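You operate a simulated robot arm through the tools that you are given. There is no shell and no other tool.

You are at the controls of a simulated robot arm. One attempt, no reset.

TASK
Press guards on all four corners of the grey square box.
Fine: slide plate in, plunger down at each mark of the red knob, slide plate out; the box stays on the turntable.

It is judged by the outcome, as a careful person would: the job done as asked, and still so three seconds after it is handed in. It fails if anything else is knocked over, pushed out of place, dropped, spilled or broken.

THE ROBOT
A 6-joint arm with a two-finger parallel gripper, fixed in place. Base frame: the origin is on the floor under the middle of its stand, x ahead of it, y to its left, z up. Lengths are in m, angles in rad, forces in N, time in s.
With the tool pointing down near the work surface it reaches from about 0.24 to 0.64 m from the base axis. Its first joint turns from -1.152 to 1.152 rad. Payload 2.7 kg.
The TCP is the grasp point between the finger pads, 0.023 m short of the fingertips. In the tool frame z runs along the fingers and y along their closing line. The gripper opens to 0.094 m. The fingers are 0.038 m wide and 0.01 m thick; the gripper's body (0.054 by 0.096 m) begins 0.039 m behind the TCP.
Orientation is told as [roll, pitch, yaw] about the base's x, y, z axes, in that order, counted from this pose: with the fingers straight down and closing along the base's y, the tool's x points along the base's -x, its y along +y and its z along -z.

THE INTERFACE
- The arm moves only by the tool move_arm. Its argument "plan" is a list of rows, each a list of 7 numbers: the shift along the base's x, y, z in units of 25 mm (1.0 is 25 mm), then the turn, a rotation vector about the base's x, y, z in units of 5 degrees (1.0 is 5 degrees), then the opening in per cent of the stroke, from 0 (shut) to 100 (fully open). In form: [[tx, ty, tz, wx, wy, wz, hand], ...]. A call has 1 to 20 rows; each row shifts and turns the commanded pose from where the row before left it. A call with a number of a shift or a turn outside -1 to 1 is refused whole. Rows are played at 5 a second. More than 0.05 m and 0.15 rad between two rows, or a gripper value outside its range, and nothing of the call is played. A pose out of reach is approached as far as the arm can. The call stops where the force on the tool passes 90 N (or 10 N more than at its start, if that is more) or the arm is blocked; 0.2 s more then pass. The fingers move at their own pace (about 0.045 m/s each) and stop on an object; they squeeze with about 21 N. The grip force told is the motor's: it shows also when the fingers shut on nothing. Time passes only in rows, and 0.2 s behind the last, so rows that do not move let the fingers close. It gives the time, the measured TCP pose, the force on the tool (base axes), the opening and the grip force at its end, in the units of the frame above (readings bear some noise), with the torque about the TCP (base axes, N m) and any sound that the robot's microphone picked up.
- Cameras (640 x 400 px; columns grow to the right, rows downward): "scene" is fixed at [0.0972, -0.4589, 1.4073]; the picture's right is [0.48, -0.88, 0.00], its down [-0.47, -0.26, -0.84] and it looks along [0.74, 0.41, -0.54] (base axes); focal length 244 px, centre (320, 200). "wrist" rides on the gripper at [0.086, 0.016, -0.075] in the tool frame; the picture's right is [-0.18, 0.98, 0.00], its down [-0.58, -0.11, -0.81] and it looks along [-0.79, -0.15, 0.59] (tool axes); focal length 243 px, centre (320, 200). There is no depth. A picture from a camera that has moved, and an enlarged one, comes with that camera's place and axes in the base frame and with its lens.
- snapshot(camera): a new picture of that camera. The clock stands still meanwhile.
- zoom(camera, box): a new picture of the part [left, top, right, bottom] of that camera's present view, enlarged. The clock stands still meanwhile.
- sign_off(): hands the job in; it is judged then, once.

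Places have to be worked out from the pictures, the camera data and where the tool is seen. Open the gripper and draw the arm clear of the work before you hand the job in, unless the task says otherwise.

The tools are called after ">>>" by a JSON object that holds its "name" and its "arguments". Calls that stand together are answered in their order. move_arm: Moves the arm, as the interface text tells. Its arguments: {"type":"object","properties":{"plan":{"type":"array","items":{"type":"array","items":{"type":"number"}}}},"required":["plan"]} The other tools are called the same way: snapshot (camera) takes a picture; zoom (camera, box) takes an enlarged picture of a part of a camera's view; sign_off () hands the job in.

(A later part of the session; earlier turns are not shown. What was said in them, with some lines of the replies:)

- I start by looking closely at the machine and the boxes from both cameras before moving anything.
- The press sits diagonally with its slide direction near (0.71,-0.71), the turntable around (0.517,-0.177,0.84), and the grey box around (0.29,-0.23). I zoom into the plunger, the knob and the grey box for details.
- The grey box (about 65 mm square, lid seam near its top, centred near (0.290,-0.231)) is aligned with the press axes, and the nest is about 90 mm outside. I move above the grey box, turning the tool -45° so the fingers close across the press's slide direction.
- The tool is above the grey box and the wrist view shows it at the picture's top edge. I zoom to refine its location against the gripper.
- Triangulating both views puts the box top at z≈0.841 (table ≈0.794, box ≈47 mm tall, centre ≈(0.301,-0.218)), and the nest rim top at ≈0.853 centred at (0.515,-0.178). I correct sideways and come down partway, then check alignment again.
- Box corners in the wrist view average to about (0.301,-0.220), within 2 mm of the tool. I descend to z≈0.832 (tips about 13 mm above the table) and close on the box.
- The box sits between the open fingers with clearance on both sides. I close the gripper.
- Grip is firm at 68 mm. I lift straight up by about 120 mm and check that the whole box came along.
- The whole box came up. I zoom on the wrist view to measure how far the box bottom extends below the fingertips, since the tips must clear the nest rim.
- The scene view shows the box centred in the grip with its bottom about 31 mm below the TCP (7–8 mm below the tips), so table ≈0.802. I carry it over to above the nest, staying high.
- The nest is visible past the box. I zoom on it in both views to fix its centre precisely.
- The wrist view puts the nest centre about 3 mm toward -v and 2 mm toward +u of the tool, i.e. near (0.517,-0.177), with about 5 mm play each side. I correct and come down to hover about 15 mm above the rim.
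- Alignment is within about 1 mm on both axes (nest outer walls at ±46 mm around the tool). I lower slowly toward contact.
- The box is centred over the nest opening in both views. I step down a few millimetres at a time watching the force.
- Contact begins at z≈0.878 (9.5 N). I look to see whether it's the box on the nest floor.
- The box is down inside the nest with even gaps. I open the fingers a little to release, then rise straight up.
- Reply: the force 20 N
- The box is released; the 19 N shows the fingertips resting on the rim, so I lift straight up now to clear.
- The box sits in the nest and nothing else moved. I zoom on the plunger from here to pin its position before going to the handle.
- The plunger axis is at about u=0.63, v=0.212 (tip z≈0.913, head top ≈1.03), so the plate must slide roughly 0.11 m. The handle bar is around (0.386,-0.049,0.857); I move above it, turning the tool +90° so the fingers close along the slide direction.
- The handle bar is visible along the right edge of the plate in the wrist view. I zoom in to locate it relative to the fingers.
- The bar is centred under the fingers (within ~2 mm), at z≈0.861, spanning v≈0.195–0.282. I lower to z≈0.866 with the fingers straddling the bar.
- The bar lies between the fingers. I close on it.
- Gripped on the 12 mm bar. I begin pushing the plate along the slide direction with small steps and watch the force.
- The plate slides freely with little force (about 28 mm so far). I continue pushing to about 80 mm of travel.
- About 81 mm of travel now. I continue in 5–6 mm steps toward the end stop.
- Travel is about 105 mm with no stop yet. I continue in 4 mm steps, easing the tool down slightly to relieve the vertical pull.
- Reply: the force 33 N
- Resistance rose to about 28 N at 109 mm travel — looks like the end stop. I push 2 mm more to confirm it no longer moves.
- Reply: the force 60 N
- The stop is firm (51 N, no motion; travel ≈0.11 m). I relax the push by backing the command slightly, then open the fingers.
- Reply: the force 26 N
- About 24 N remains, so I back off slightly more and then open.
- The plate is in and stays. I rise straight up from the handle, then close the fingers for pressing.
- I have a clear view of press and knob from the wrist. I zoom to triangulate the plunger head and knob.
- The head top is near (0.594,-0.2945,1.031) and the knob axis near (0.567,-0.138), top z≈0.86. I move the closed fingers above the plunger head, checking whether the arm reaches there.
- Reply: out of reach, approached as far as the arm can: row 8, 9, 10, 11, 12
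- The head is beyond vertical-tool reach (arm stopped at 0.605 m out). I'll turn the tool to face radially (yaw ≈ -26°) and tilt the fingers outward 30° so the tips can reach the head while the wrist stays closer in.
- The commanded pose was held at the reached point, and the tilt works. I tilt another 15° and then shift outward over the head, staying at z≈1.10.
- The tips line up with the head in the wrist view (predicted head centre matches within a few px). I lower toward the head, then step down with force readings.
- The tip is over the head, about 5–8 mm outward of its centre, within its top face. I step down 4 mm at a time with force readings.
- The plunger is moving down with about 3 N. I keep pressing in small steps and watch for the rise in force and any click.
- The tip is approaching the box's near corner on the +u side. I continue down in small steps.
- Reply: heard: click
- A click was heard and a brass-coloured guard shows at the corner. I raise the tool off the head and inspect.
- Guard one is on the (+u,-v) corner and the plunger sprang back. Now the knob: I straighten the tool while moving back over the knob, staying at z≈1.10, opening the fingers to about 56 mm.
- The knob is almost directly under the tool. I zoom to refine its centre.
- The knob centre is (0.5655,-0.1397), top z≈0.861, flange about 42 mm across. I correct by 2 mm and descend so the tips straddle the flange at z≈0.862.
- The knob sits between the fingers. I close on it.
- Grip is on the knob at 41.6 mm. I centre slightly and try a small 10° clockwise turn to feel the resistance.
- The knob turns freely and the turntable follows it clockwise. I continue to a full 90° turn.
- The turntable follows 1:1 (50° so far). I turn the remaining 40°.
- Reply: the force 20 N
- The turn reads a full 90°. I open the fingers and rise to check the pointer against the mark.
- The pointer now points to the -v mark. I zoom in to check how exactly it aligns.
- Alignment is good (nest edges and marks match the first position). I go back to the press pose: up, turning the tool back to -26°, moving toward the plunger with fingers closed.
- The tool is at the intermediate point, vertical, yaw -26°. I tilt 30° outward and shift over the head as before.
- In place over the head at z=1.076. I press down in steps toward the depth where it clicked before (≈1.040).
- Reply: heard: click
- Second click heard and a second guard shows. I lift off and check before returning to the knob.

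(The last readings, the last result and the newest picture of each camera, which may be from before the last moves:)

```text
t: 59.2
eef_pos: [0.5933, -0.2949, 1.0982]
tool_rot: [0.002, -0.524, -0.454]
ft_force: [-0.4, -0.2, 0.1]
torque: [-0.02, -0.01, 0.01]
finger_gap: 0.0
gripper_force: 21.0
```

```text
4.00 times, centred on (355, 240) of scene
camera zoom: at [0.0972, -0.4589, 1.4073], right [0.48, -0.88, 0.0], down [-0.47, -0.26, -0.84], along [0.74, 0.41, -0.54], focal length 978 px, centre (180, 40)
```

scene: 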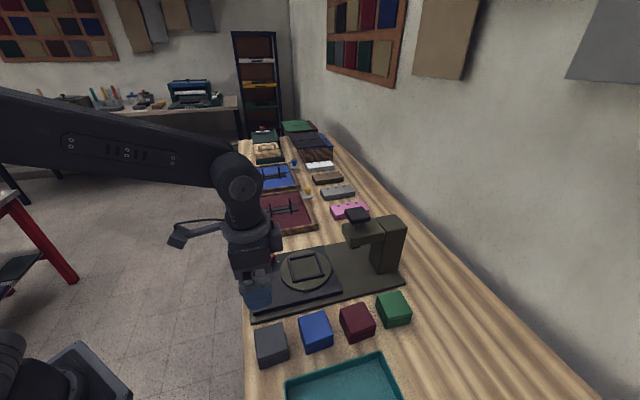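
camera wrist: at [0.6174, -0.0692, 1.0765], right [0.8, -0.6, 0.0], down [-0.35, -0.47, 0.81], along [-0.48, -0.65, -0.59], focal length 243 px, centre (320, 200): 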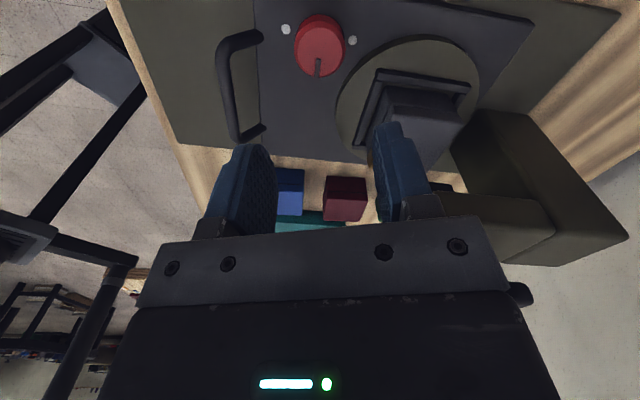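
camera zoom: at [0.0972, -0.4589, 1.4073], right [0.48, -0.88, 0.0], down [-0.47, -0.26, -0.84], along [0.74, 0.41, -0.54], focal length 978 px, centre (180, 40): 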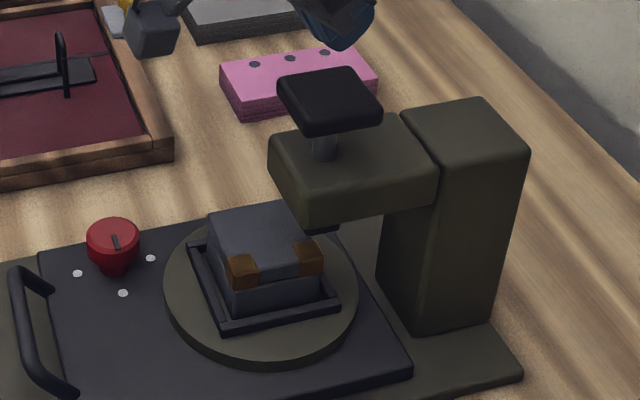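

Two guards are on and the plunger is back up. I straighten the tool over the knob again and come partway down.

>>> {"name": "move_arm", "arguments": {"plan": [[-0.146, 0.772, 0, 0, 0, 0, 0], [-0.146, 0.772, 0, 0, 0, 0, 0], [-0.146, 0.772, 0, 0.438, 0.899, 0, 0], [-0.146, 0.772, 0, 0.438, 0.899, 0, 30], [-0.146, 0.772, 0, 0.438, 0.899, 0, 57], [-0.146, 0.772, 0, 0.438, 0.899, 0, 57], [-0.146, 0.772, 0, 0.438, 0.899, 0, 57], [-0.146, 0.772, 0, 0.438, 0.899, 0, 57], [0, 0, -1, 0, 0, 0, 57], [0, 0, -1, 0, 0, 0, 57], [0, 0, -1, 0, 0, 0, 57], [0, 0, -1, 0, 0, 0, 57], [0, 0, -1, 0, 0, 0, 57], [0, 0, -1, 0, 0, 0, 57], [0, 0, 0, 0, 0, 0, 57]]}}

>>> {"name": "snapshot", "arguments": {"camera": "wrist"}}

```text
t: 62.4
eef_pos: [0.5656, -0.1406, 0.9494]
tool_rot: [0.0, -0.002, -0.454]
ft_force: [0.4, 0.2, 0.8]
torque: [0.02, -0.03, -0.01]
finger_gap: 0.0537
gripper_force: 0.1
```

```text
taken
camera wrist: at [0.4943, -0.0868, 1.023], right [0.6, 0.8, 0.0], down [0.47, -0.35, 0.81], along [0.65, -0.48, -0.59], focal length 243 px, centre (320, 200)
```

wrist: 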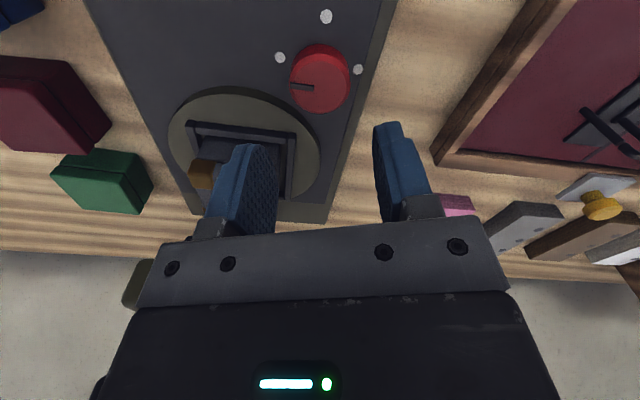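

Aligned over the knob. I descend the last 87 mm and close on it.

>>> {"name": "move_arm", "arguments": {"plan": [[-0.04, 0, -1, 0, 0, 0, 57], [0, 0, -1, 0, 0, 0, 57], [0, 0, -0.9, 0, 0, 0, 57], [0, 0, -0.4, 0, 0, 0, 57], [0, 0, -0.18, 0, 0, 0, 57], [0, 0, 0, 0, 0, 0, 20], [0, 0, 0, 0, 0, 0, 20], [0, 0, 0, 0, 0, 0, 20]]}}

>>> {"name": "snapshot", "arguments": {"camera": "wrist"}}

```text
t: 64.2
eef_pos: [0.5642, -0.14, 0.8606]
tool_rot: [0.001, -0.003, -0.454]
ft_force: [2.0, 4.7, -3.6]
torque: [-0.41, -0.4, 0.05]
finger_gap: 0.0418
gripper_force: 45.3
```

```text
taken
camera wrist: at [0.4936, -0.0868, 0.935], right [0.6, 0.8, 0.0], down [0.47, -0.35, 0.81], along [0.65, -0.48, -0.59], focal length 243 px, centre (320, 200)
```

wrist: 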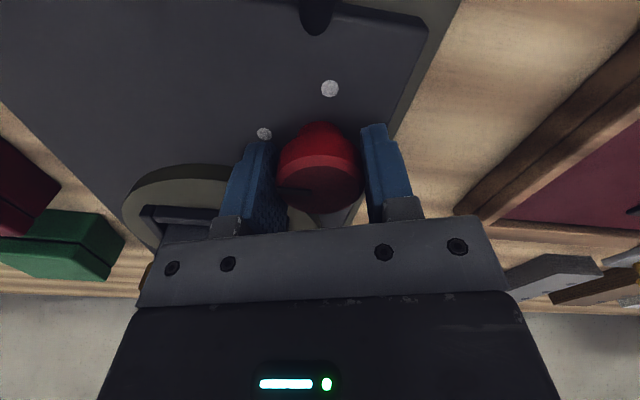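

Gripped at 41.8 mm with low side force. I turn another 90° clockwise.

>>> {"name": "move_arm", "arguments": {"plan": [[0, 0, 0, 0, 0, -1, 20], [0, 0, 0, 0, 0, -1, 20], [0, 0, 0, 0, 0, -1, 20], [0, 0, 0, 0, 0, -1, 20], [0, 0, 0, 0, 0, -1, 20], [0, 0, 0, 0, 0, -1, 20], [0, 0, 0, 0, 0, -1, 20], [0, 0, 0, 0, 0, -1, 20], [0, 0, 0, 0, 0, -1, 20], [0, 0, 0, 0, 0, -1, 20], [0, 0, 0, 0, 0, -1, 20], [0, 0, 0, 0, 0, -1, 20], [0, 0, 0, 0, 0, -1, 20], [0, 0, 0, 0, 0, -1, 20], [0, 0, 0, 0, 0, -1, 20], [0, 0, 0, 0, 0, -1, 20], [0, 0, 0, 0, 0, -1, 20], [0, 0, 0, 0, 0, -1, 20], [0, 0, 0, 0, 0, 0, 20]]}}

>>> {"name": "zoom", "arguments": {"camera": "scene", "box": [270, 200, 400, 300]}}

```text
t: 68.2
eef_pos: [0.5645, -0.1392, 0.8607]
tool_rot: [0.0, 0.0, -2.027]
ft_force: [11.7, 15.3, -14.8]
torque: [0.15, -0.53, 0.02]
finger_gap: 0.0416
gripper_force: 44.8
```

```text
4.00 times, centred on (335, 250) of scene
camera zoom: at [0.0978, -0.4586, 1.4073], right [0.48, -0.88, 0.0], down [-0.47, -0.26, -0.84], along [0.74, 0.41, -0.54], focal length 978 px, centre (260, 0)
```

zoom: 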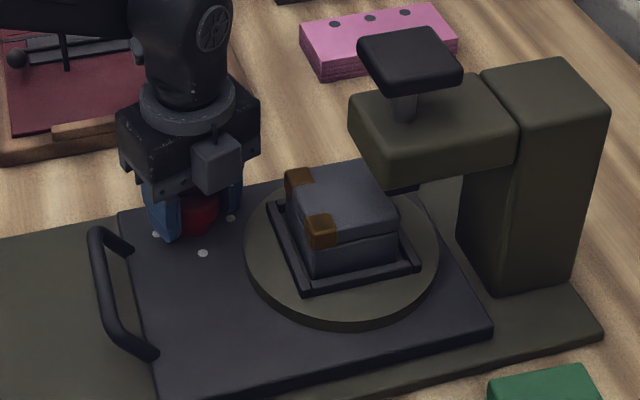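

The two guards have moved to the -u side as expected. I open, rise and check the pointer.

>>> {"name": "move_arm", "arguments": {"plan": [[0, 0, 0, 0, 0, 0, 57], [0, 0, 0, 0, 0, 0, 57], [0, 0, 0.6, 0, 0, 0, 57], [0, 0, 1, 0, 0, 0, 57], [0, 0, 1, 0, 0, 0, 57], [0, 0, 1, 0, 0, 0, 57], [0, 0, 1, 0, 0, 0, 57], [0, 0, 1, 0, 0, 0, 57]]}}

>>> {"name": "zoom", "arguments": {"camera": "scene", "box": [290, 220, 350, 270]}}

>>> {"name": "zoom", "arguments": {"camera": "wrist", "box": [260, 0, 400, 90]}}

>>> {"name": "zoom", "arguments": {"camera": "scene", "box": [310, 225, 380, 285]}}

```text
t: 70.0
eef_pos: [0.5632, -0.1401, 1.0031]
tool_rot: [-0.004, 0.0, -2.025]
ft_force: [0.4, 0.0, 0.5]
torque: [0.0, -0.01, 0.01]
finger_gap: 0.0537
gripper_force: 0.1
```

```text
8.00 times, centred on (320, 245) of scene
camera zoom: at [0.0972, -0.4589, 1.4073], right [0.48, -0.88, 0.0], down [-0.47, -0.26, -0.84], along [0.74, 0.41, -0.54], focal length 1955 px, centre (320, -160)
```

zoom: 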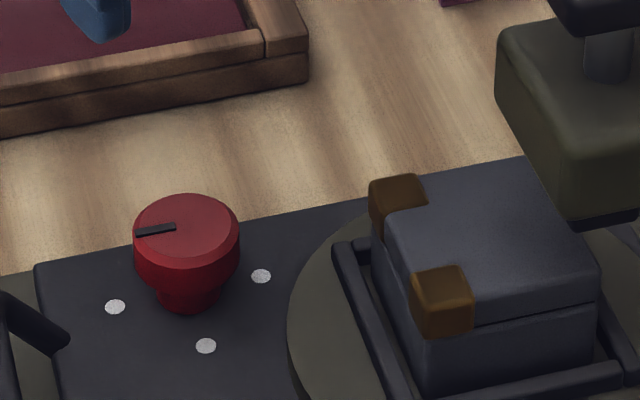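

```text
4.44 times, centred on (330, 45) of wrist
camera zoom: at [0.6168, -0.069, 1.0762], right [0.8, -0.6, 0.0], down [-0.35, -0.47, 0.81], along [-0.48, -0.65, -0.59], focal length 1078 px, centre (276, 889)
```

zoom: 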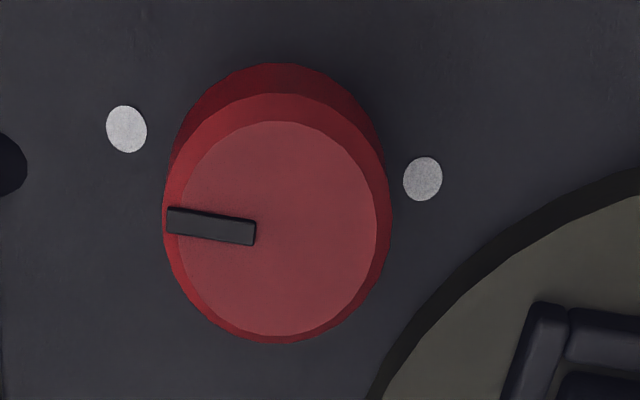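

```text
6.67 times, centred on (345, 255) of scene
camera zoom: at [0.0972, -0.4589, 1.4073], right [0.48, -0.88, 0.0], down [-0.47, -0.26, -0.84], along [0.74, 0.41, -0.54], focal length 1629 px, centre (153, -167)
```

zoom: 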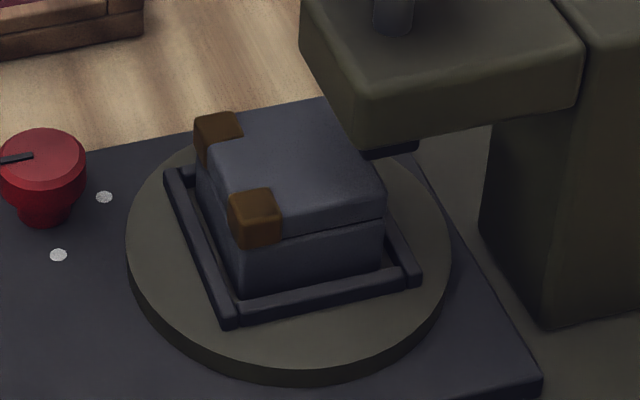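

The pointer lies along the mark line (9.7° vs 9.6° in the wrist view), so the third mark is set. I return to the press pose.

>>> {"name": "move_arm", "arguments": {"plan": [[0, 0, 1, 0, 0, 1, 57], [0, 0, 1, 0, 0, 1, 57], [0, 0, 1, 0, 0, 1, 30], [0, 0, 0.9, 0, 0, 1, 0], [-0.074, -0.38, 0, 0, 0, 1, 0], [-0.074, -0.38, 0, 0, 0, 1, 0], [-0.074, -0.38, 0, 0, 0, 1, 0], [-0.074, -0.38, 0, 0, 0, 1, 0], [-0.074, -0.38, 0, 0, 0, 1, 0], [-0.074, -0.38, 0, 0, 0, 1, 0], [-0.074, -0.38, 0, 0, 0, 1, 0], [-0.074, -0.38, 0, 0, 0, 1, 0], [-0.074, -0.38, 0, 0, 0, 1, 0], [-0.074, -0.38, 0, 0, 0, 1, 0], [-0.074, -0.38, 0, 0, 0, 1, 0], [-0.074, -0.38, 0, 0, 0, 1, 0], [-0.074, -0.38, 0, 0, 0, 1, 0], [-0.074, -0.38, 0, 0, 0, 1, 0]]}}

```text
t: 73.8
eef_pos: [0.5377, -0.2735, 1.0992]
tool_rot: [0.0, 0.0, -0.453]
ft_force: [-0.1, 0.8, 0.3]
torque: [0.0, -0.04, -0.02]
finger_gap: 0.0
gripper_force: 20.8
```

At the intermediate point again. I tilt outward, shift over the head and come down to just above it.

>>> {"name": "move_arm", "arguments": {"plan": [[0, 0, 0, -0.438, -0.899, 0, 0], [0, 0, 0, -0.438, -0.899, 0, 0], [0, 0, 0, -0.438, -0.899, 0, 0], [0, 0, 0, -0.438, -0.899, 0, 0], [0, 0, 0, -0.438, -0.899, 0, 0], [0, 0, 0, -0.438, -0.899, 0, 0], [0.6, -0.24, 0, 0, 0, 0, 0], [0.6, -0.24, 0, 0, 0, 0, 0], [0.6, -0.24, 0, 0, 0, 0, 0], [0.4, -0.14, 0, 0, 0, 0, 0], [0, 0, -0.5, 0, 0, 0, 0], [0, 0, -0.45, 0, 0, 0, 0]]}}

>>> {"name": "zoom", "arguments": {"camera": "scene", "box": [310, 190, 400, 290]}}

```text
t: 76.4
eef_pos: [0.5952, -0.2959, 1.0754]
tool_rot: [0.0, -0.526, -0.455]
ft_force: [-0.4, -0.2, -0.9]
torque: [0.01, -0.04, 0.02]
finger_gap: 0.0
gripper_force: 21.2
```

```text
4.00 times, centred on (355, 240) of scene
camera zoom: at [0.0972, -0.4589, 1.4073], right [0.48, -0.88, 0.0], down [-0.47, -0.26, -0.84], along [0.74, 0.41, -0.54], focal length 978 px, centre (180, 40)
```

zoom: 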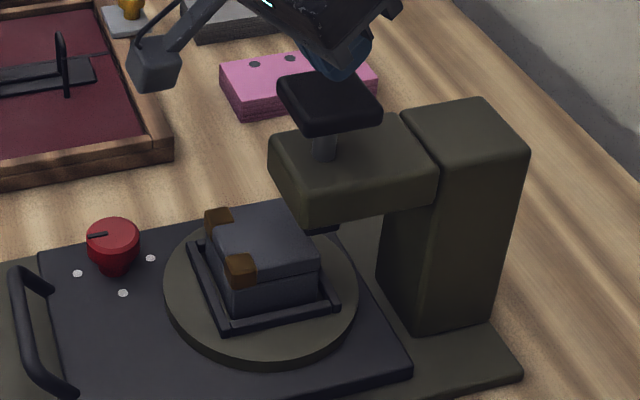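

Over the head as before; I press down in the same steps.

>>> {"name": "move_arm", "arguments": {"plan": [[0, 0, -0.4, 0, 0, 0, 0], [0, 0, -0.4, 0, 0, 0, 0], [0, 0, -0.3, 0, 0, 0, 0], [0, 0, -0.15, 0, 0, 0, 0], [0, 0, -0.12, 0, 0, 0, 0], [0, 0, -0.1, 0, 0, 0, 0]]}}

>>> {"name": "zoom", "arguments": {"camera": "scene", "box": [310, 190, 400, 290]}}

```text
t: 77.8
eef_pos: [0.5928, -0.2956, 1.0395]
tool_rot: [-0.001, -0.53, -0.452]
ft_force: [-2.0, 0.9, 10.6]
torque: [0.02, 0.13, 0.14]
finger_gap: 0.0
gripper_force: 21.2
heard: click
```

```text
4.00 times, centred on (355, 240) of scene
camera zoom: at [0.0969, -0.4588, 1.4074], right [0.48, -0.88, 0.0], down [-0.47, -0.26, -0.84], along [0.74, 0.41, -0.54], focal length 978 px, centre (180, 40)
```

zoom: 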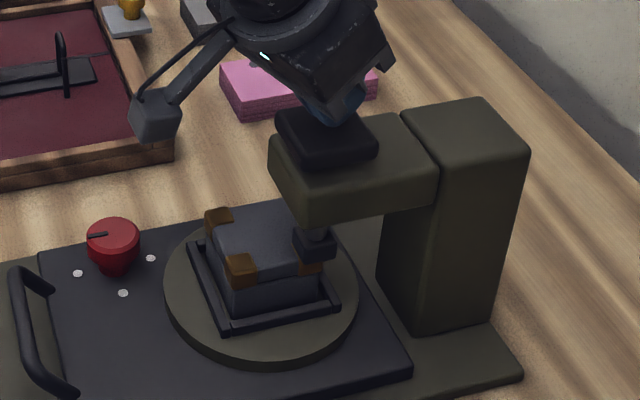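

Third click and third guard. I lift off the head, then straighten and go back over the knob.

>>> {"name": "move_arm", "arguments": {"plan": [[0, 0, 0.4, 0, 0, 0, 0], [0, 0, 0.8, 0, 0, 0, 0], [0, 0, 0.8, 0, 0, 0, 0], [0, 0, 0.4, 0, 0, 0, 0]]}}

>>> {"name": "zoom", "arguments": {"camera": "scene", "box": [310, 190, 400, 290]}}

```text
t: 78.8
eef_pos: [0.5939, -0.2952, 1.0987]
tool_rot: [0.0, -0.525, -0.454]
ft_force: [-1.1, 0.8, -0.7]
torque: [0.0, 0.03, 0.0]
finger_gap: 0.0001
gripper_force: 21.2
```

```text
4.00 times, centred on (355, 240) of scene
camera zoom: at [0.0972, -0.4589, 1.4073], right [0.48, -0.88, 0.0], down [-0.47, -0.26, -0.84], along [0.74, 0.41, -0.54], focal length 978 px, centre (180, 40)
```

zoom: 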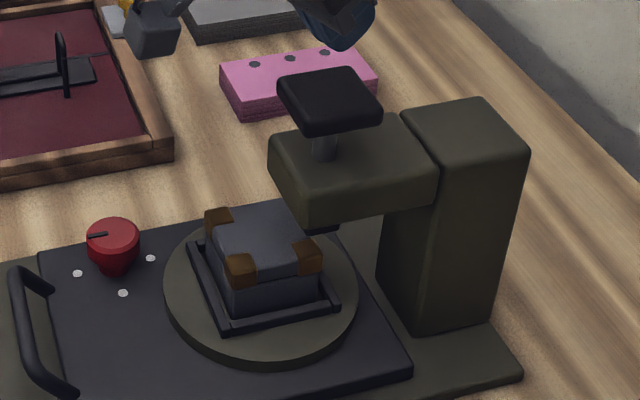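

Three guards are on. Back over the knob with a straight tool for the last quarter turn.

>>> {"name": "move_arm", "arguments": {"plan": [[-0.149, 0.776, 0, 0, 0, 0, 0], [-0.149, 0.776, 0, 0, 0, 0, 0], [-0.149, 0.776, 0, 0.438, 0.899, 0, 0], [-0.149, 0.776, 0, 0.438, 0.899, 0, 30], [-0.149, 0.776, 0, 0.438, 0.899, 0, 57], [-0.149, 0.776, 0, 0.438, 0.899, 0, 57], [-0.149, 0.776, 0, 0.438, 0.899, 0, 57], [-0.149, 0.776, 0, 0.438, 0.899, 0, 57], [0, 0, -1, 0, 0, 0, 57], [0, 0, -1, 0, 0, 0, 57], [0, 0, -1, 0, 0, 0, 57], [0, 0, -1, 0, 0, 0, 57], [0, 0, -1, 0, 0, 0, 57], [0, 0, -1, 0, 0, 0, 57], [0, 0, 0, 0, 0, 0, 57]]}}

>>> {"name": "snapshot", "arguments": {"camera": "wrist"}}

```text
t: 82.0
eef_pos: [0.5632, -0.1401, 0.9503]
tool_rot: [-0.001, -0.002, -0.453]
ft_force: [-0.3, -0.1, 0.4]
torque: [-0.01, 0.02, 0.0]
finger_gap: 0.0537
gripper_force: 0.0
```

```text
taken
camera wrist: at [0.4938, -0.0867, 1.0224], right [0.6, 0.8, 0.0], down [0.47, -0.35, 0.81], along [0.65, -0.48, -0.59], focal length 243 px, centre (320, 200)
```

wrist: 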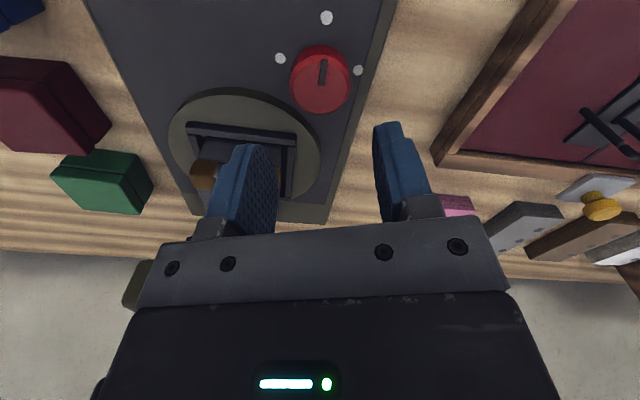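

Aligned over the knob again, pointer toward the -u mark. I descend and close.

>>> {"name": "move_arm", "arguments": {"plan": [[0.02, 0, -1, 0, 0, 0, 57], [0, 0, -1, 0, 0, 0, 57], [0, 0, -0.9, 0, 0, 0, 57], [0, 0, -0.4, 0, 0, 0, 57], [0, 0, -0.18, 0, 0, 0, 57], [0, 0, 0, 0, 0, 0, 20], [0, 0, 0, 0, 0, 0, 20], [0, 0, 0, 0, 0, 0, 20]]}}

```text
t: 83.8
eef_pos: [0.5648, -0.1398, 0.8618]
tool_rot: [0.0, -0.001, -0.456]
ft_force: [-2.3, -3.2, -2.5]
torque: [0.07, -0.51, 0.0]
finger_gap: 0.0418
gripper_force: 45.0
```

Gripped well with low side force. I turn the last 90° clockwise.

>>> {"name": "move_arm", "arguments": {"plan": [[0, 0, 0, 0, 0, -1, 20], [0, 0, 0, 0, 0, -1, 20], [0, 0, 0, 0, 0, -1, 20], [0, 0, 0, 0, 0, -1, 20], [0, 0, 0, 0, 0, -1, 20], [0, 0, 0, 0, 0, -1, 20], [0, 0, 0, 0, 0, -1, 20], [0, 0, 0, 0, 0, -1, 20], [0, 0, 0, 0, 0, -1, 20], [0, 0, 0, 0, 0, -1, 20], [0, 0, 0, 0, 0, -1, 20], [0, 0, 0, 0, 0, -1, 20], [0, 0, 0, 0, 0, -1, 20], [0, 0, 0, 0, 0, -1, 20], [0, 0, 0, 0, 0, -1, 20], [0, 0, 0, 0, 0, -1, 20], [0, 0, 0, 0, 0, -1, 20], [0, 0, 0, 0, 0, -1, 20], [0, 0, 0, 0, 0, 0, 20]]}}

>>> {"name": "zoom", "arguments": {"camera": "scene", "box": [270, 200, 400, 300]}}

```text
t: 87.8
eef_pos: [0.5645, -0.141, 0.8621]
tool_rot: [-0.003, -0.002, -2.027]
ft_force: [-12.0, -11.3, -8.6]
torque: [0.02, -0.17, 0.27]
finger_gap: 0.0417
gripper_force: 44.4
```

```text
4.00 times, centred on (335, 250) of scene
camera zoom: at [0.0971, -0.4592, 1.4072], right [0.48, -0.88, 0.0], down [-0.47, -0.26, -0.84], along [0.74, 0.41, -0.54], focal length 978 px, centre (260, 0)
```

zoom: 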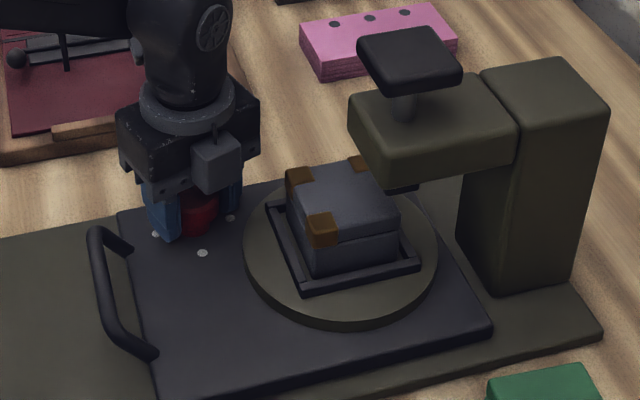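

The three guarded corners have turned on, and the bare corner faces the plunger. I open, rise and check the pointer.

>>> {"name": "move_arm", "arguments": {"plan": [[0, 0, 0, 0, 0, 0, 57], [0, 0, 0, 0, 0, 0, 57], [0, 0, 0.6, 0, 0, 0, 57], [0, 0, 1, 0, 0, 0, 57], [0, 0, 1, 0, 0, 0, 57], [0, 0, 1, 0, 0, 0, 57], [0, 0, 1, 0, 0, 0, 57], [0, 0, 1, 0, 0, 0, 57]]}}

>>> {"name": "zoom", "arguments": {"camera": "scene", "box": [290, 220, 350, 270]}}

>>> {"name": "zoom", "arguments": {"camera": "wrist", "box": [260, 0, 400, 90]}}

```text
t: 89.6
eef_pos: [0.5638, -0.1402, 1.0011]
tool_rot: [-0.002, -0.004, -2.025]
ft_force: [-0.3, 0.2, 0.5]
torque: [0.02, 0.02, -0.01]
finger_gap: 0.0534
gripper_force: 0.0
```

```text
8.00 times, centred on (320, 245) of scene
camera zoom: at [0.0972, -0.4589, 1.4073], right [0.48, -0.88, 0.0], down [-0.47, -0.26, -0.84], along [0.74, 0.41, -0.54], focal length 1955 px, centre (320, -160)
```

zoom: 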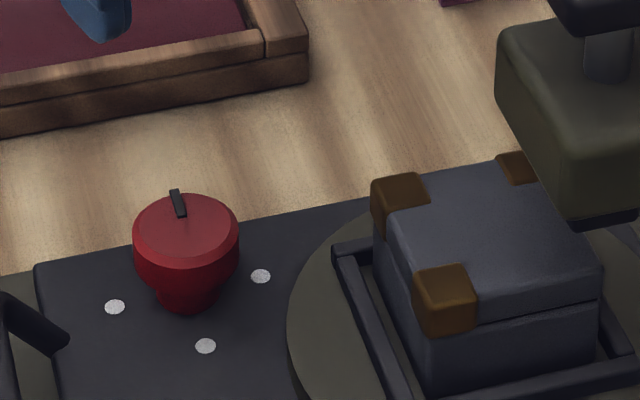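

```text
4.44 times, centred on (330, 45) of wrist
camera zoom: at [0.6175, -0.0688, 1.0759], right [0.8, -0.6, 0.0], down [-0.35, -0.47, 0.81], along [-0.48, -0.65, -0.59], focal length 1078 px, centre (276, 889)
```

zoom: 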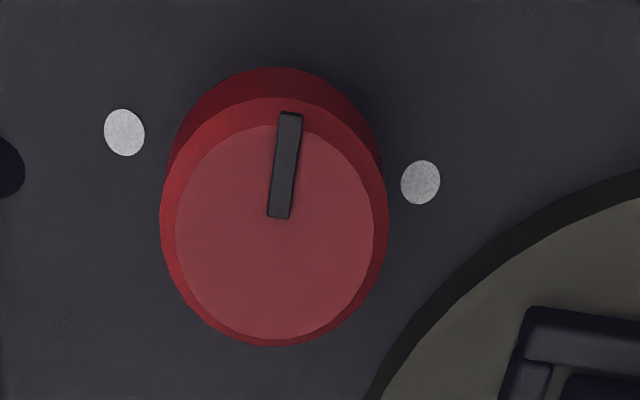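

The pointer is at the fourth mark (+v). I return to the press pose for the last press.

>>> {"name": "move_arm", "arguments": {"plan": [[0, 0, 1, 0, 0, 1, 57], [0, 0, 1, 0, 0, 1, 57], [0, 0, 1, 0, 0, 1, 30], [0, 0, 0.9, 0, 0, 1, 0], [-0.074, -0.38, 0, 0, 0, 1, 0], [-0.074, -0.38, 0, 0, 0, 1, 0], [-0.074, -0.38, 0, 0, 0, 1, 0], [-0.074, -0.38, 0, 0, 0, 1, 0], [-0.074, -0.38, 0, 0, 0, 1, 0], [-0.074, -0.38, 0, 0, 0, 1, 0], [-0.074, -0.38, 0, 0, 0, 1, 0], [-0.074, -0.38, 0, 0, 0, 1, 0], [-0.074, -0.38, 0, 0, 0, 1, 0], [-0.074, -0.38, 0, 0, 0, 1, 0], [-0.074, -0.38, 0, 0, 0, 1, 0], [-0.074, -0.38, 0, 0, 0, 1, 0], [-0.074, -0.38, 0, 0, 0, 1, 0], [-0.074, -0.38, 0, 0, 0, 1, 0]]}}

```text
t: 93.4
eef_pos: [0.5405, -0.2733, 1.0996]
tool_rot: [0.0, -0.002, -0.453]
ft_force: [0.1, 0.1, -0.5]
torque: [-0.01, -0.02, 0.0]
finger_gap: 0.0
gripper_force: 20.9
```

At the intermediate point; I tilt and shift over the head as in the earlier presses.

>>> {"name": "move_arm", "arguments": {"plan": [[0, 0, 0, -0.438, -0.899, 0, 0], [0, 0, 0, -0.438, -0.899, 0, 0], [0, 0, 0, -0.438, -0.899, 0, 0], [0, 0, 0, -0.438, -0.899, 0, 0], [0, 0, 0, -0.438, -0.899, 0, 0], [0, 0, 0, -0.438, -0.899, 0, 0], [0.6, -0.24, 0, 0, 0, 0, 0], [0.6, -0.24, 0, 0, 0, 0, 0], [0.6, -0.24, 0, 0, 0, 0, 0], [0.36, -0.14, 0, 0, 0, 0, 0], [0, 0, -0.5, 0, 0, 0, 0], [0, 0, -0.47, 0, 0, 0, 0]]}}

>>> {"name": "zoom", "arguments": {"camera": "scene", "box": [310, 190, 400, 290]}}

```text
t: 96.0
eef_pos: [0.5925, -0.2954, 1.0759]
tool_rot: [0.0, -0.525, -0.454]
ft_force: [0.2, -0.1, 0.1]
torque: [0.02, -0.01, 0.02]
finger_gap: 0.0
gripper_force: 20.6
```

```text
4.00 times, centred on (355, 240) of scene
camera zoom: at [0.0972, -0.4589, 1.4073], right [0.48, -0.88, 0.0], down [-0.47, -0.26, -0.84], along [0.74, 0.41, -0.54], focal length 978 px, centre (180, 40)
```

zoom: 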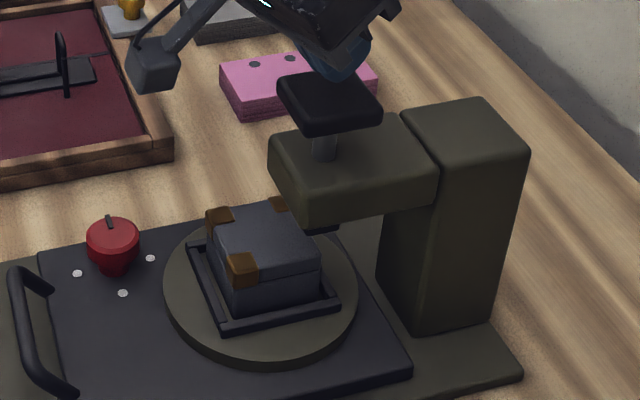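

In position; I press the plunger down for the fourth guard.

>>> {"name": "move_arm", "arguments": {"plan": [[0, 0, -0.4, 0, 0, 0, 0], [0, 0, -0.4, 0, 0, 0, 0], [0, 0, -0.3, 0, 0, 0, 0], [0, 0, -0.15, 0, 0, 0, 0], [0, 0, -0.12, 0, 0, 0, 0], [0, 0, -0.1, 0, 0, 0, 0]]}}

>>> {"name": "zoom", "arguments": {"camera": "scene", "box": [310, 190, 400, 290]}}

```text
t: 97.4
eef_pos: [0.5936, -0.2952, 1.04]
tool_rot: [0.0, -0.529, -0.455]
ft_force: [-1.1, -2.7, 12.6]
torque: [-0.04, 0.09, 0.03]
finger_gap: 0.0
gripper_force: 21.0
heard: click
```

```text
4.00 times, centred on (355, 240) of scene
camera zoom: at [0.097, -0.4588, 1.4073], right [0.48, -0.88, 0.0], down [-0.47, -0.26, -0.84], along [0.74, 0.41, -0.54], focal length 978 px, centre (180, 40)
```

zoom: 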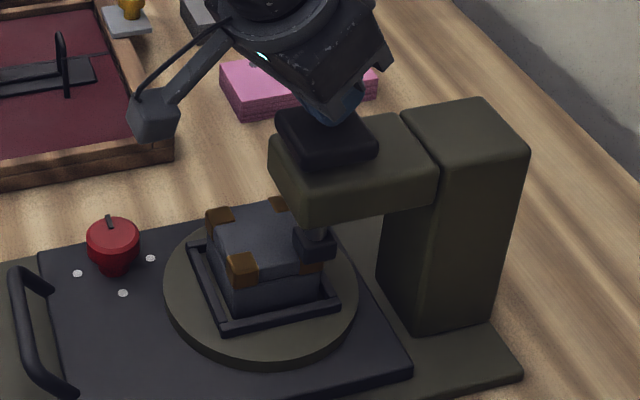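

Fourth click heard. I lift off and confirm all four guards.

>>> {"name": "move_arm", "arguments": {"plan": [[0, 0, 0.4, 0, 0, 0, 0], [0, 0, 0.8, 0, 0, 0, 0], [0, 0, 0.8, 0, 0, 0, 0], [0, 0, 0.4, 0, 0, 0, 0]]}}

>>> {"name": "zoom", "arguments": {"camera": "scene", "box": [310, 190, 400, 290]}}

```text
t: 98.4
eef_pos: [0.5939, -0.2946, 1.0981]
tool_rot: [0.001, -0.523, -0.454]
ft_force: [0.2, 0.5, 0.0]
torque: [-0.01, -0.03, 0.0]
finger_gap: 0.0
gripper_force: 20.9
```

```text
4.00 times, centred on (355, 240) of scene
camera zoom: at [0.0972, -0.4589, 1.4073], right [0.48, -0.88, 0.0], down [-0.47, -0.26, -0.84], along [0.74, 0.41, -0.54], focal length 978 px, centre (180, 40)
```

zoom: 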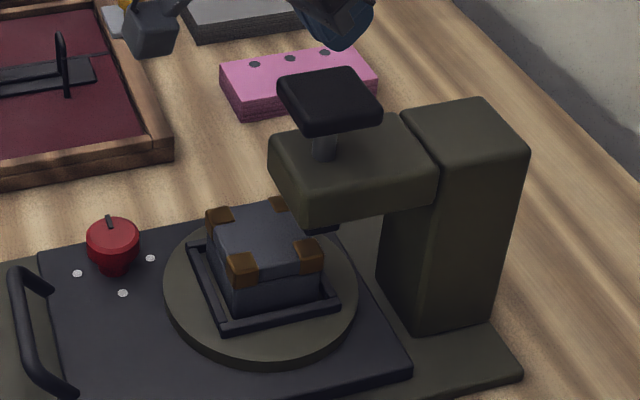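

All four corners carry guards. Now I go back to the handle: straighten the tool while moving inward, then turn to +45° yaw above the handle.

>>> {"name": "move_arm", "arguments": {"plan": [[-0.52, 0.674, 0, 0.438, 0.899, 0, 0], [-0.52, 0.674, 0, 0.438, 0.899, 0, 0], [-0.52, 0.674, 0, 0.438, 0.899, 0, 0], [-0.52, 0.674, 0, 0.438, 0.899, 0, 0], [-0.52, 0.674, 0, 0.438, 0.899, 0, 0], [-0.52, 0.674, 0, 0.438, 0.899, 0, 0], [-0.52, 0.674, 0, 0, 0, 1, 0], [-0.52, 0.674, 0, 0, 0, 1, 0], [-0.52, 0.674, 0, 0, 0, 1, 0], [-0.52, 0.674, 0, 0, 0, 1, 45], [0, 0, 0, 0, 0, 1, 45], [0, 0, 0, 0, 0, 1, 45], [0, 0, 0, 0, 0, 1, 45], [0, 0, 0, 0, 0, 1, 45], [0, 0, 0, 0, 0, 1, 45], [0, 0, 0, 0, 0, 1, 45], [0, 0, 0, 0, 0, 1, 45], [0, 0, 0, 0, 0, 1, 45], [0, 0, 0, 0, 0, 1, 45], [0, 0, 0, 0, 0, 1, 45]]}}

>>> {"name": "zoom", "arguments": {"camera": "scene", "box": [240, 180, 400, 300]}}

```text
t: 102.6
eef_pos: [0.4638, -0.1247, 1.0978]
tool_rot: [0.0, -0.001, 0.769]
ft_force: [-0.7, -0.4, 0.7]
torque: [0.02, -0.02, 0.02]
finger_gap: 0.0421
gripper_force: 0.1
```

```text
3.33 times, centred on (320, 240) of scene
camera zoom: at [0.0972, -0.4589, 1.4073], right [0.48, -0.88, 0.0], down [-0.47, -0.26, -0.84], along [0.74, 0.41, -0.54], focal length 815 px, centre (320, 67)
```

zoom: 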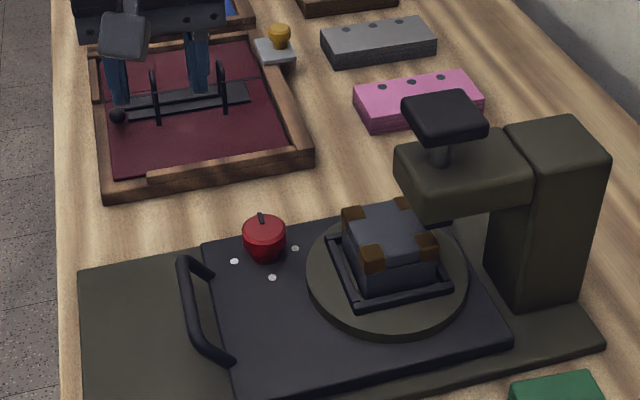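

Above the handle with all four guards visible. I descend to z≈0.95 and verify the bar's position in the wrist view.

>>> {"name": "move_arm", "arguments": {"plan": [[0, -0.05, -1, 0, 0, 0.2, 45], [0, 0, -1, 0, 0, 0, 45], [0, 0, -1, 0, 0, 0, 45], [0, 0, -1, 0, 0, 0, 45], [0, 0, -1, 0, 0, 0, 45], [0, 0, -0.9, 0, 0, 0, 45]]}}

>>> {"name": "zoom", "arguments": {"camera": "wrist", "box": [220, 0, 420, 160]}}

```text
t: 104.0
eef_pos: [0.4638, -0.1261, 0.9513]
tool_rot: [-0.001, -0.002, 0.785]
ft_force: [-0.8, -0.3, 0.6]
torque: [-0.01, 0.03, 0.03]
finger_gap: 0.0423
gripper_force: 0.0
```

```text
2.50 times, centred on (320, 80) of wrist
camera zoom: at [0.3913, -0.1755, 1.0246], right [-0.56, 0.83, 0.0], down [0.49, 0.33, 0.81], along [0.67, 0.46, -0.59], focal length 606 px, centre (320, 500)
```

zoom: 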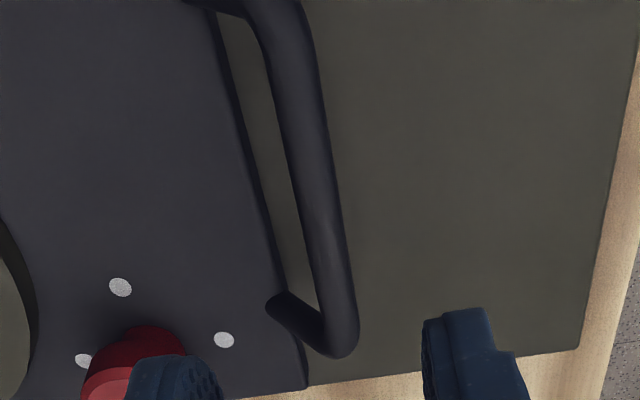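

The bar runs centred between the fingers. I descend the remaining 85 mm and close on it.

>>> {"name": "move_arm", "arguments": {"plan": [[0, 0, -1, 0, 0, 0, 45], [0, 0, -1, 0, 0, 0, 45], [0, 0, -0.8, 0, 0, 0, 45], [0, 0, -0.4, 0, 0, 0, 45], [0, 0, -0.19, 0, 0, 0, 45], [0, 0, 0, 0, 0, 0, 0], [0, 0, 0, 0, 0, 0, 0], [0, 0, 0, 0, 0, 0, 0], [0, 0, 0, 0, 0, 0, 0]]}}

>>> {"name": "zoom", "arguments": {"camera": "scene", "box": [240, 190, 400, 310]}}

```text
t: 106.0
eef_pos: [0.4631, -0.1262, 0.8654]
tool_rot: [-0.002, -0.001, 0.789]
ft_force: [0.8, -2.1, -4.4]
torque: [0.68, -0.68, 1.82]
finger_gap: 0.0117
gripper_force: 44.9
```

```text
3.33 times, centred on (320, 250) of scene
camera zoom: at [0.0973, -0.459, 1.4072], right [0.48, -0.88, 0.0], down [-0.47, -0.26, -0.84], along [0.74, 0.41, -0.54], focal length 815 px, centre (320, 33)
```

zoom: 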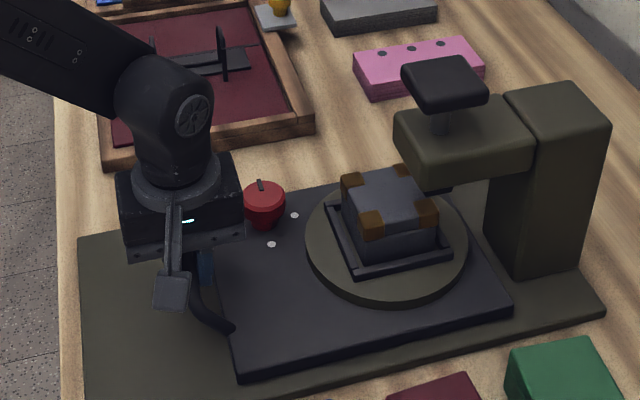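

Gripped on the handle. I pull the plate out along the slide direction, gently at first.

>>> {"name": "move_arm", "arguments": {"plan": [[-0.15, 0.15, 0, 0, 0, 0, 0], [-0.25, 0.25, 0, 0, 0, 0, 0], [-0.3, 0.3, 0, 0, 0, 0, 0], [-0.3, 0.3, 0, 0, 0, 0, 0]]}}

>>> {"name": "zoom", "arguments": {"camera": "scene", "box": [230, 190, 390, 310]}}

```text
t: 107.0
eef_pos: [0.4389, -0.1031, 0.8668]
tool_rot: [-0.003, -0.002, 0.785]
ft_force: [1.3, -1.6, 3.8]
torque: [-0.82, 0.8, 1.75]
finger_gap: 0.012
gripper_force: 44.8
```

```text
3.33 times, centred on (310, 250) of scene
camera zoom: at [0.0972, -0.4589, 1.4073], right [0.48, -0.88, 0.0], down [-0.47, -0.26, -0.84], along [0.74, 0.41, -0.54], focal length 815 px, centre (353, 33)
```

zoom: 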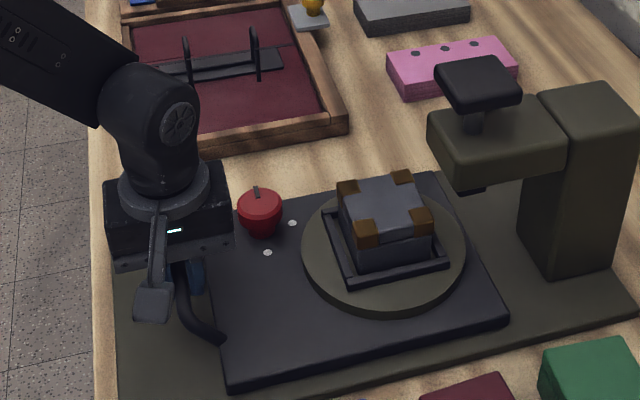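

Sliding smoothly, the box riding along. I continue pulling.

>>> {"name": "move_arm", "arguments": {"plan": [[-0.3, 0.3, 0, 0, 0, 0, 0], [-0.3, 0.3, 0, 0, 0, 0, 0], [-0.3, 0.3, 0, 0, 0, 0, 0], [-0.3, 0.3, 0, 0, 0, 0, 0], [-0.3, 0.3, 0, 0, 0, 0, 0]]}}

>>> {"name": "zoom", "arguments": {"camera": "scene", "box": [220, 190, 380, 310]}}

```text
t: 108.2
eef_pos: [0.4006, -0.0636, 0.8659]
tool_rot: [-0.001, -0.002, 0.788]
ft_force: [-0.6, -3.4, 7.4]
torque: [0.07, -0.03, 1.69]
finger_gap: 0.012
gripper_force: 45.0
```

```text
3.33 times, centred on (300, 250) of scene
camera zoom: at [0.0971, -0.459, 1.4073], right [0.48, -0.88, 0.0], down [-0.47, -0.26, -0.84], along [0.74, 0.41, -0.54], focal length 815 px, centre (387, 33)
```

zoom: 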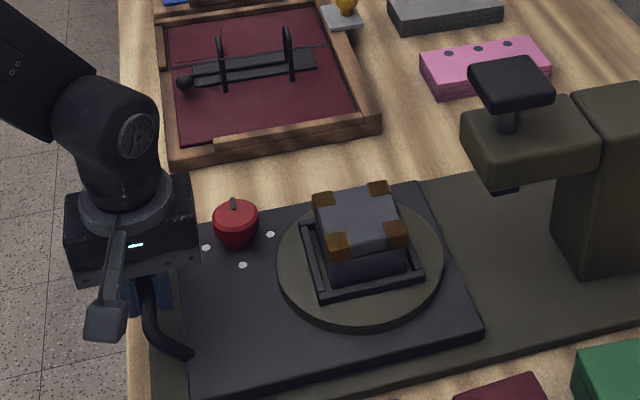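

About 20 mm left to the original out position. I pull on in smaller steps until the stop is felt.

>>> {"name": "move_arm", "arguments": {"plan": [[-0.2, 0.2, 0, 0, 0, 0, 0], [-0.2, 0.2, 0, 0, 0, 0, 0], [-0.1, 0.12, 0, 0, 0, 0, 0], [-0.06, 0.06, 0, 0, 0, 0, 0]]}}

>>> {"name": "zoom", "arguments": {"camera": "scene", "box": [220, 190, 380, 310]}}

```text
t: 109.2
eef_pos: [0.3865, -0.0498, 0.8662]
tool_rot: [0.0, -0.003, 0.788]
ft_force: [0.7, -3.2, 9.8]
torque: [0.12, -0.23, 1.77]
finger_gap: 0.0117
gripper_force: 44.8
```

```text
3.33 times, centred on (300, 250) of scene
camera zoom: at [0.0971, -0.4589, 1.4073], right [0.48, -0.88, 0.0], down [-0.47, -0.26, -0.84], along [0.74, 0.41, -0.54], focal length 815 px, centre (387, 33)
```

zoom: 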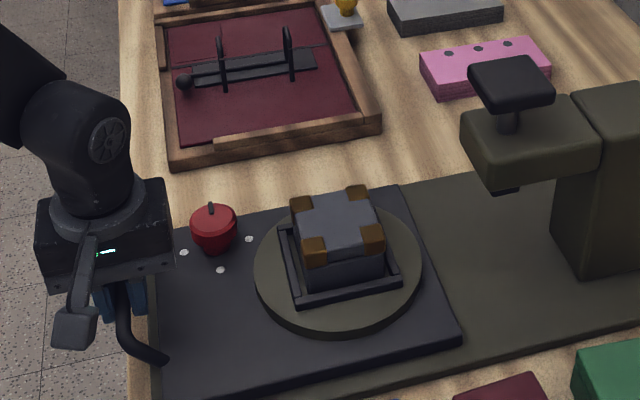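

Back at the original out position. I pull a couple of millimetres more to make sure it is at its stop.

>>> {"name": "move_arm", "arguments": {"plan": [[-0.05, 0.05, 0, 0, 0, 0, 0], [-0.05, 0.05, 0, 0, 0, 0, 0]]}}

```text
t: 109.8
eef_pos: [0.3865, -0.0482, 0.8654]
tool_rot: [-0.006, -0.003, 0.787]
ft_force: [20.1, -28.5, -8.8]
torque: [-0.69, 0.37, 1.61]
finger_gap: 0.012
gripper_force: 44.9
```

The out stop is firm (about 34 N with no motion). I relax the pull, open the fingers and check.

>>> {"name": "move_arm", "arguments": {"plan": [[0.09, -0.09, 0, 0, 0, 0, 0], [0, 0, 0, 0, 0, 0, 0], [0, 0, 0, 0, 0, 0, 45], [0, 0, 0, 0, 0, 0, 45], [0, 0, 0, 0, 0, 0, 45]]}}

>>> {"name": "snapshot", "arguments": {"camera": "wrist"}}

```text
t: 111.0
eef_pos: [0.387, -0.0496, 0.8644]
tool_rot: [0.0, -0.001, 0.784]
ft_force: [0.7, -0.6, -0.7]
torque: [0.03, -0.02, 0.01]
finger_gap: 0.042
gripper_force: 0.0
```

```text
taken
camera wrist: at [0.3139, -0.0983, 0.9396], right [-0.56, 0.83, 0.0], down [0.49, 0.33, 0.81], along [0.67, 0.46, -0.59], focal length 243 px, centre (320, 200)
```

wrist: 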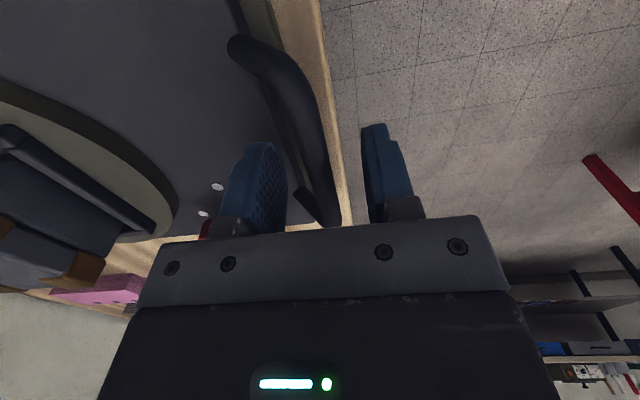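

The handle is free of the fingers. I rise straight up and draw the arm clear, opening the gripper fully.

>>> {"name": "move_arm", "arguments": {"plan": [[0, 0, 0.5, 0, 0, 0, 45], [0, 0, 1, 0, 0, 0, 45], [0, 0, 1, 0, 0, 0, 45], [0, 0, 1, 0, 0, 0, 45], [0, 0, 1, 0, 0, 0, 45], [0, 0, 1, 0, 0, 0, 60], [0, 0, 1, 0, 0, -1, 100], [0, 0, 1, 0, 0, -1, 100], [0, 0, 1, 0, 0, -1, 100], [0, 0, 1, 0, 0, -1, 100], [0, 0, 1, 0, 0, -1, 100], [0, 0, 1, 0, 0, -1, 100], [0, 0, 1, 0, 0, -1, 100], [0, 0, 1, 0, 0, -1, 100], [0, 0, 1, 0, 0, -1, 100], [0, 0, 1, 0, 0, 0, 100]]}}

>>> {"name": "snapshot", "arguments": {"camera": "scene"}}

>>> {"name": "zoom", "arguments": {"camera": "scene", "box": [230, 200, 410, 330]}}

>>> {"name": "snapshot", "arguments": {"camera": "wrist"}}

```text
t: 114.4
eef_pos: [0.3882, -0.0495, 1.2532]
tool_rot: [0.0, -0.001, -0.001]
ft_force: [-0.4, 0.0, -0.9]
torque: [-0.01, 0.02, -0.01]
finger_gap: 0.0938
gripper_force: 0.1
```

```text
taken
```

scene: 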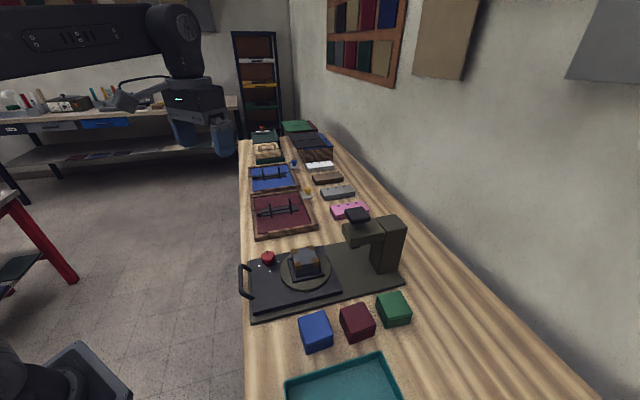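

```text
3.08 times, centred on (320, 265) of scene
camera zoom: at [0.0972, -0.4589, 1.4073], right [0.48, -0.88, 0.0], down [-0.47, -0.26, -0.84], along [0.74, 0.41, -0.54], focal length 752 px, centre (320, 0)
```

zoom: 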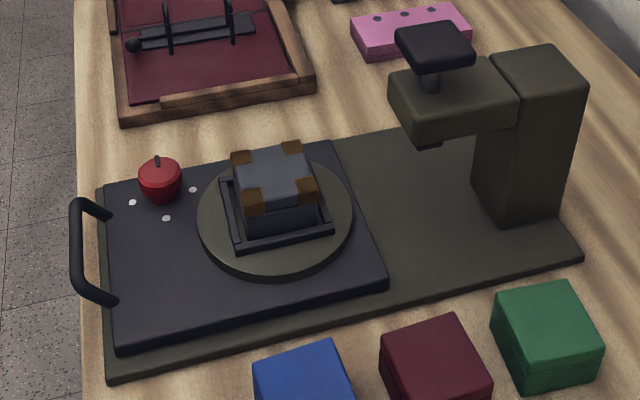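

```text
taken
camera wrist: at [0.3007, -0.0325, 1.3273], right [0.19, 0.98, 0.0], down [0.58, -0.11, 0.81], along [0.79, -0.15, -0.59], focal length 243 px, centre (320, 200)
```

wrist: 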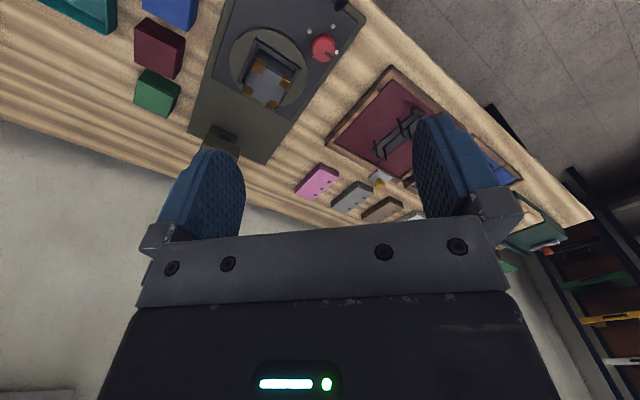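

Plate is fully out, the box sits on the turntable, and the other items are where they were. One last close look at the guards before handing in.

>>> {"name": "zoom", "arguments": {"camera": "scene", "box": [275, 235, 345, 285]}}

>>> {"name": "zoom", "arguments": {"camera": "wrist", "box": [215, 15, 335, 115]}}

```text
8.00 times, centred on (310, 260) of scene
camera zoom: at [0.0972, -0.4589, 1.4073], right [0.48, -0.88, 0.0], down [-0.47, -0.26, -0.84], along [0.74, 0.41, -0.54], focal length 1955 px, centre (400, -280)
```

zoom: 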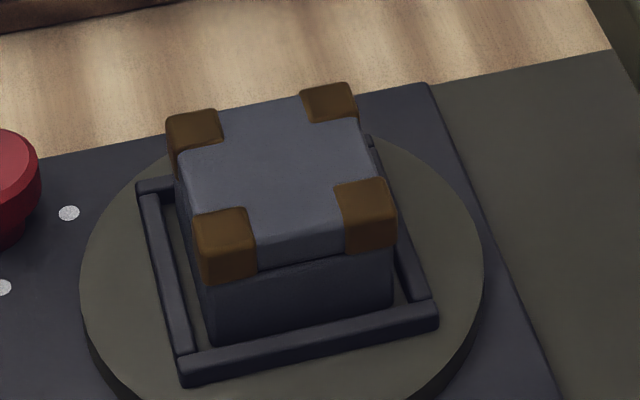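

```text
4.00 times, centred on (275, 65) of wrist
camera zoom: at [0.3007, -0.0325, 1.3273], right [0.19, 0.98, 0.0], down [0.58, -0.11, 0.81], along [0.79, -0.15, -0.59], focal length 970 px, centre (500, 740)
```

zoom: 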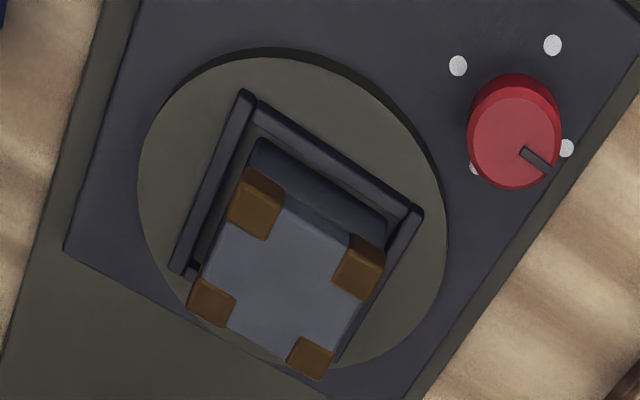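

All four guards are seated on the box corners, the box rests in the nest, the plate is out, and the arm is clear with the gripper open. I hand the job in.

>>> {"name": "sign_off", "arguments": {}}

```text
The job is handed in.
```

The grey square box now has a guard pressed on all four corners, and it is still sitting on the turntable. I've handed the job in, but no verdict has come back.

- **Pressing:** I slid the plate in to its stop and pressed the plunger once at each of the four marks of the red knob. Each press gave a click and left a guard on the corner.
- **Finish:** I pulled the plate back out to its stop, and the close-up pictures show a guard seated on every corner.
- **Surroundings:** From the final pictures, the other boxes and items are where they were at the start. The arm is up and clear, with the gripper open.

The plunger head was too far out to reach with the tool straight down, so I tilted the fingers 30° outward for the presses.
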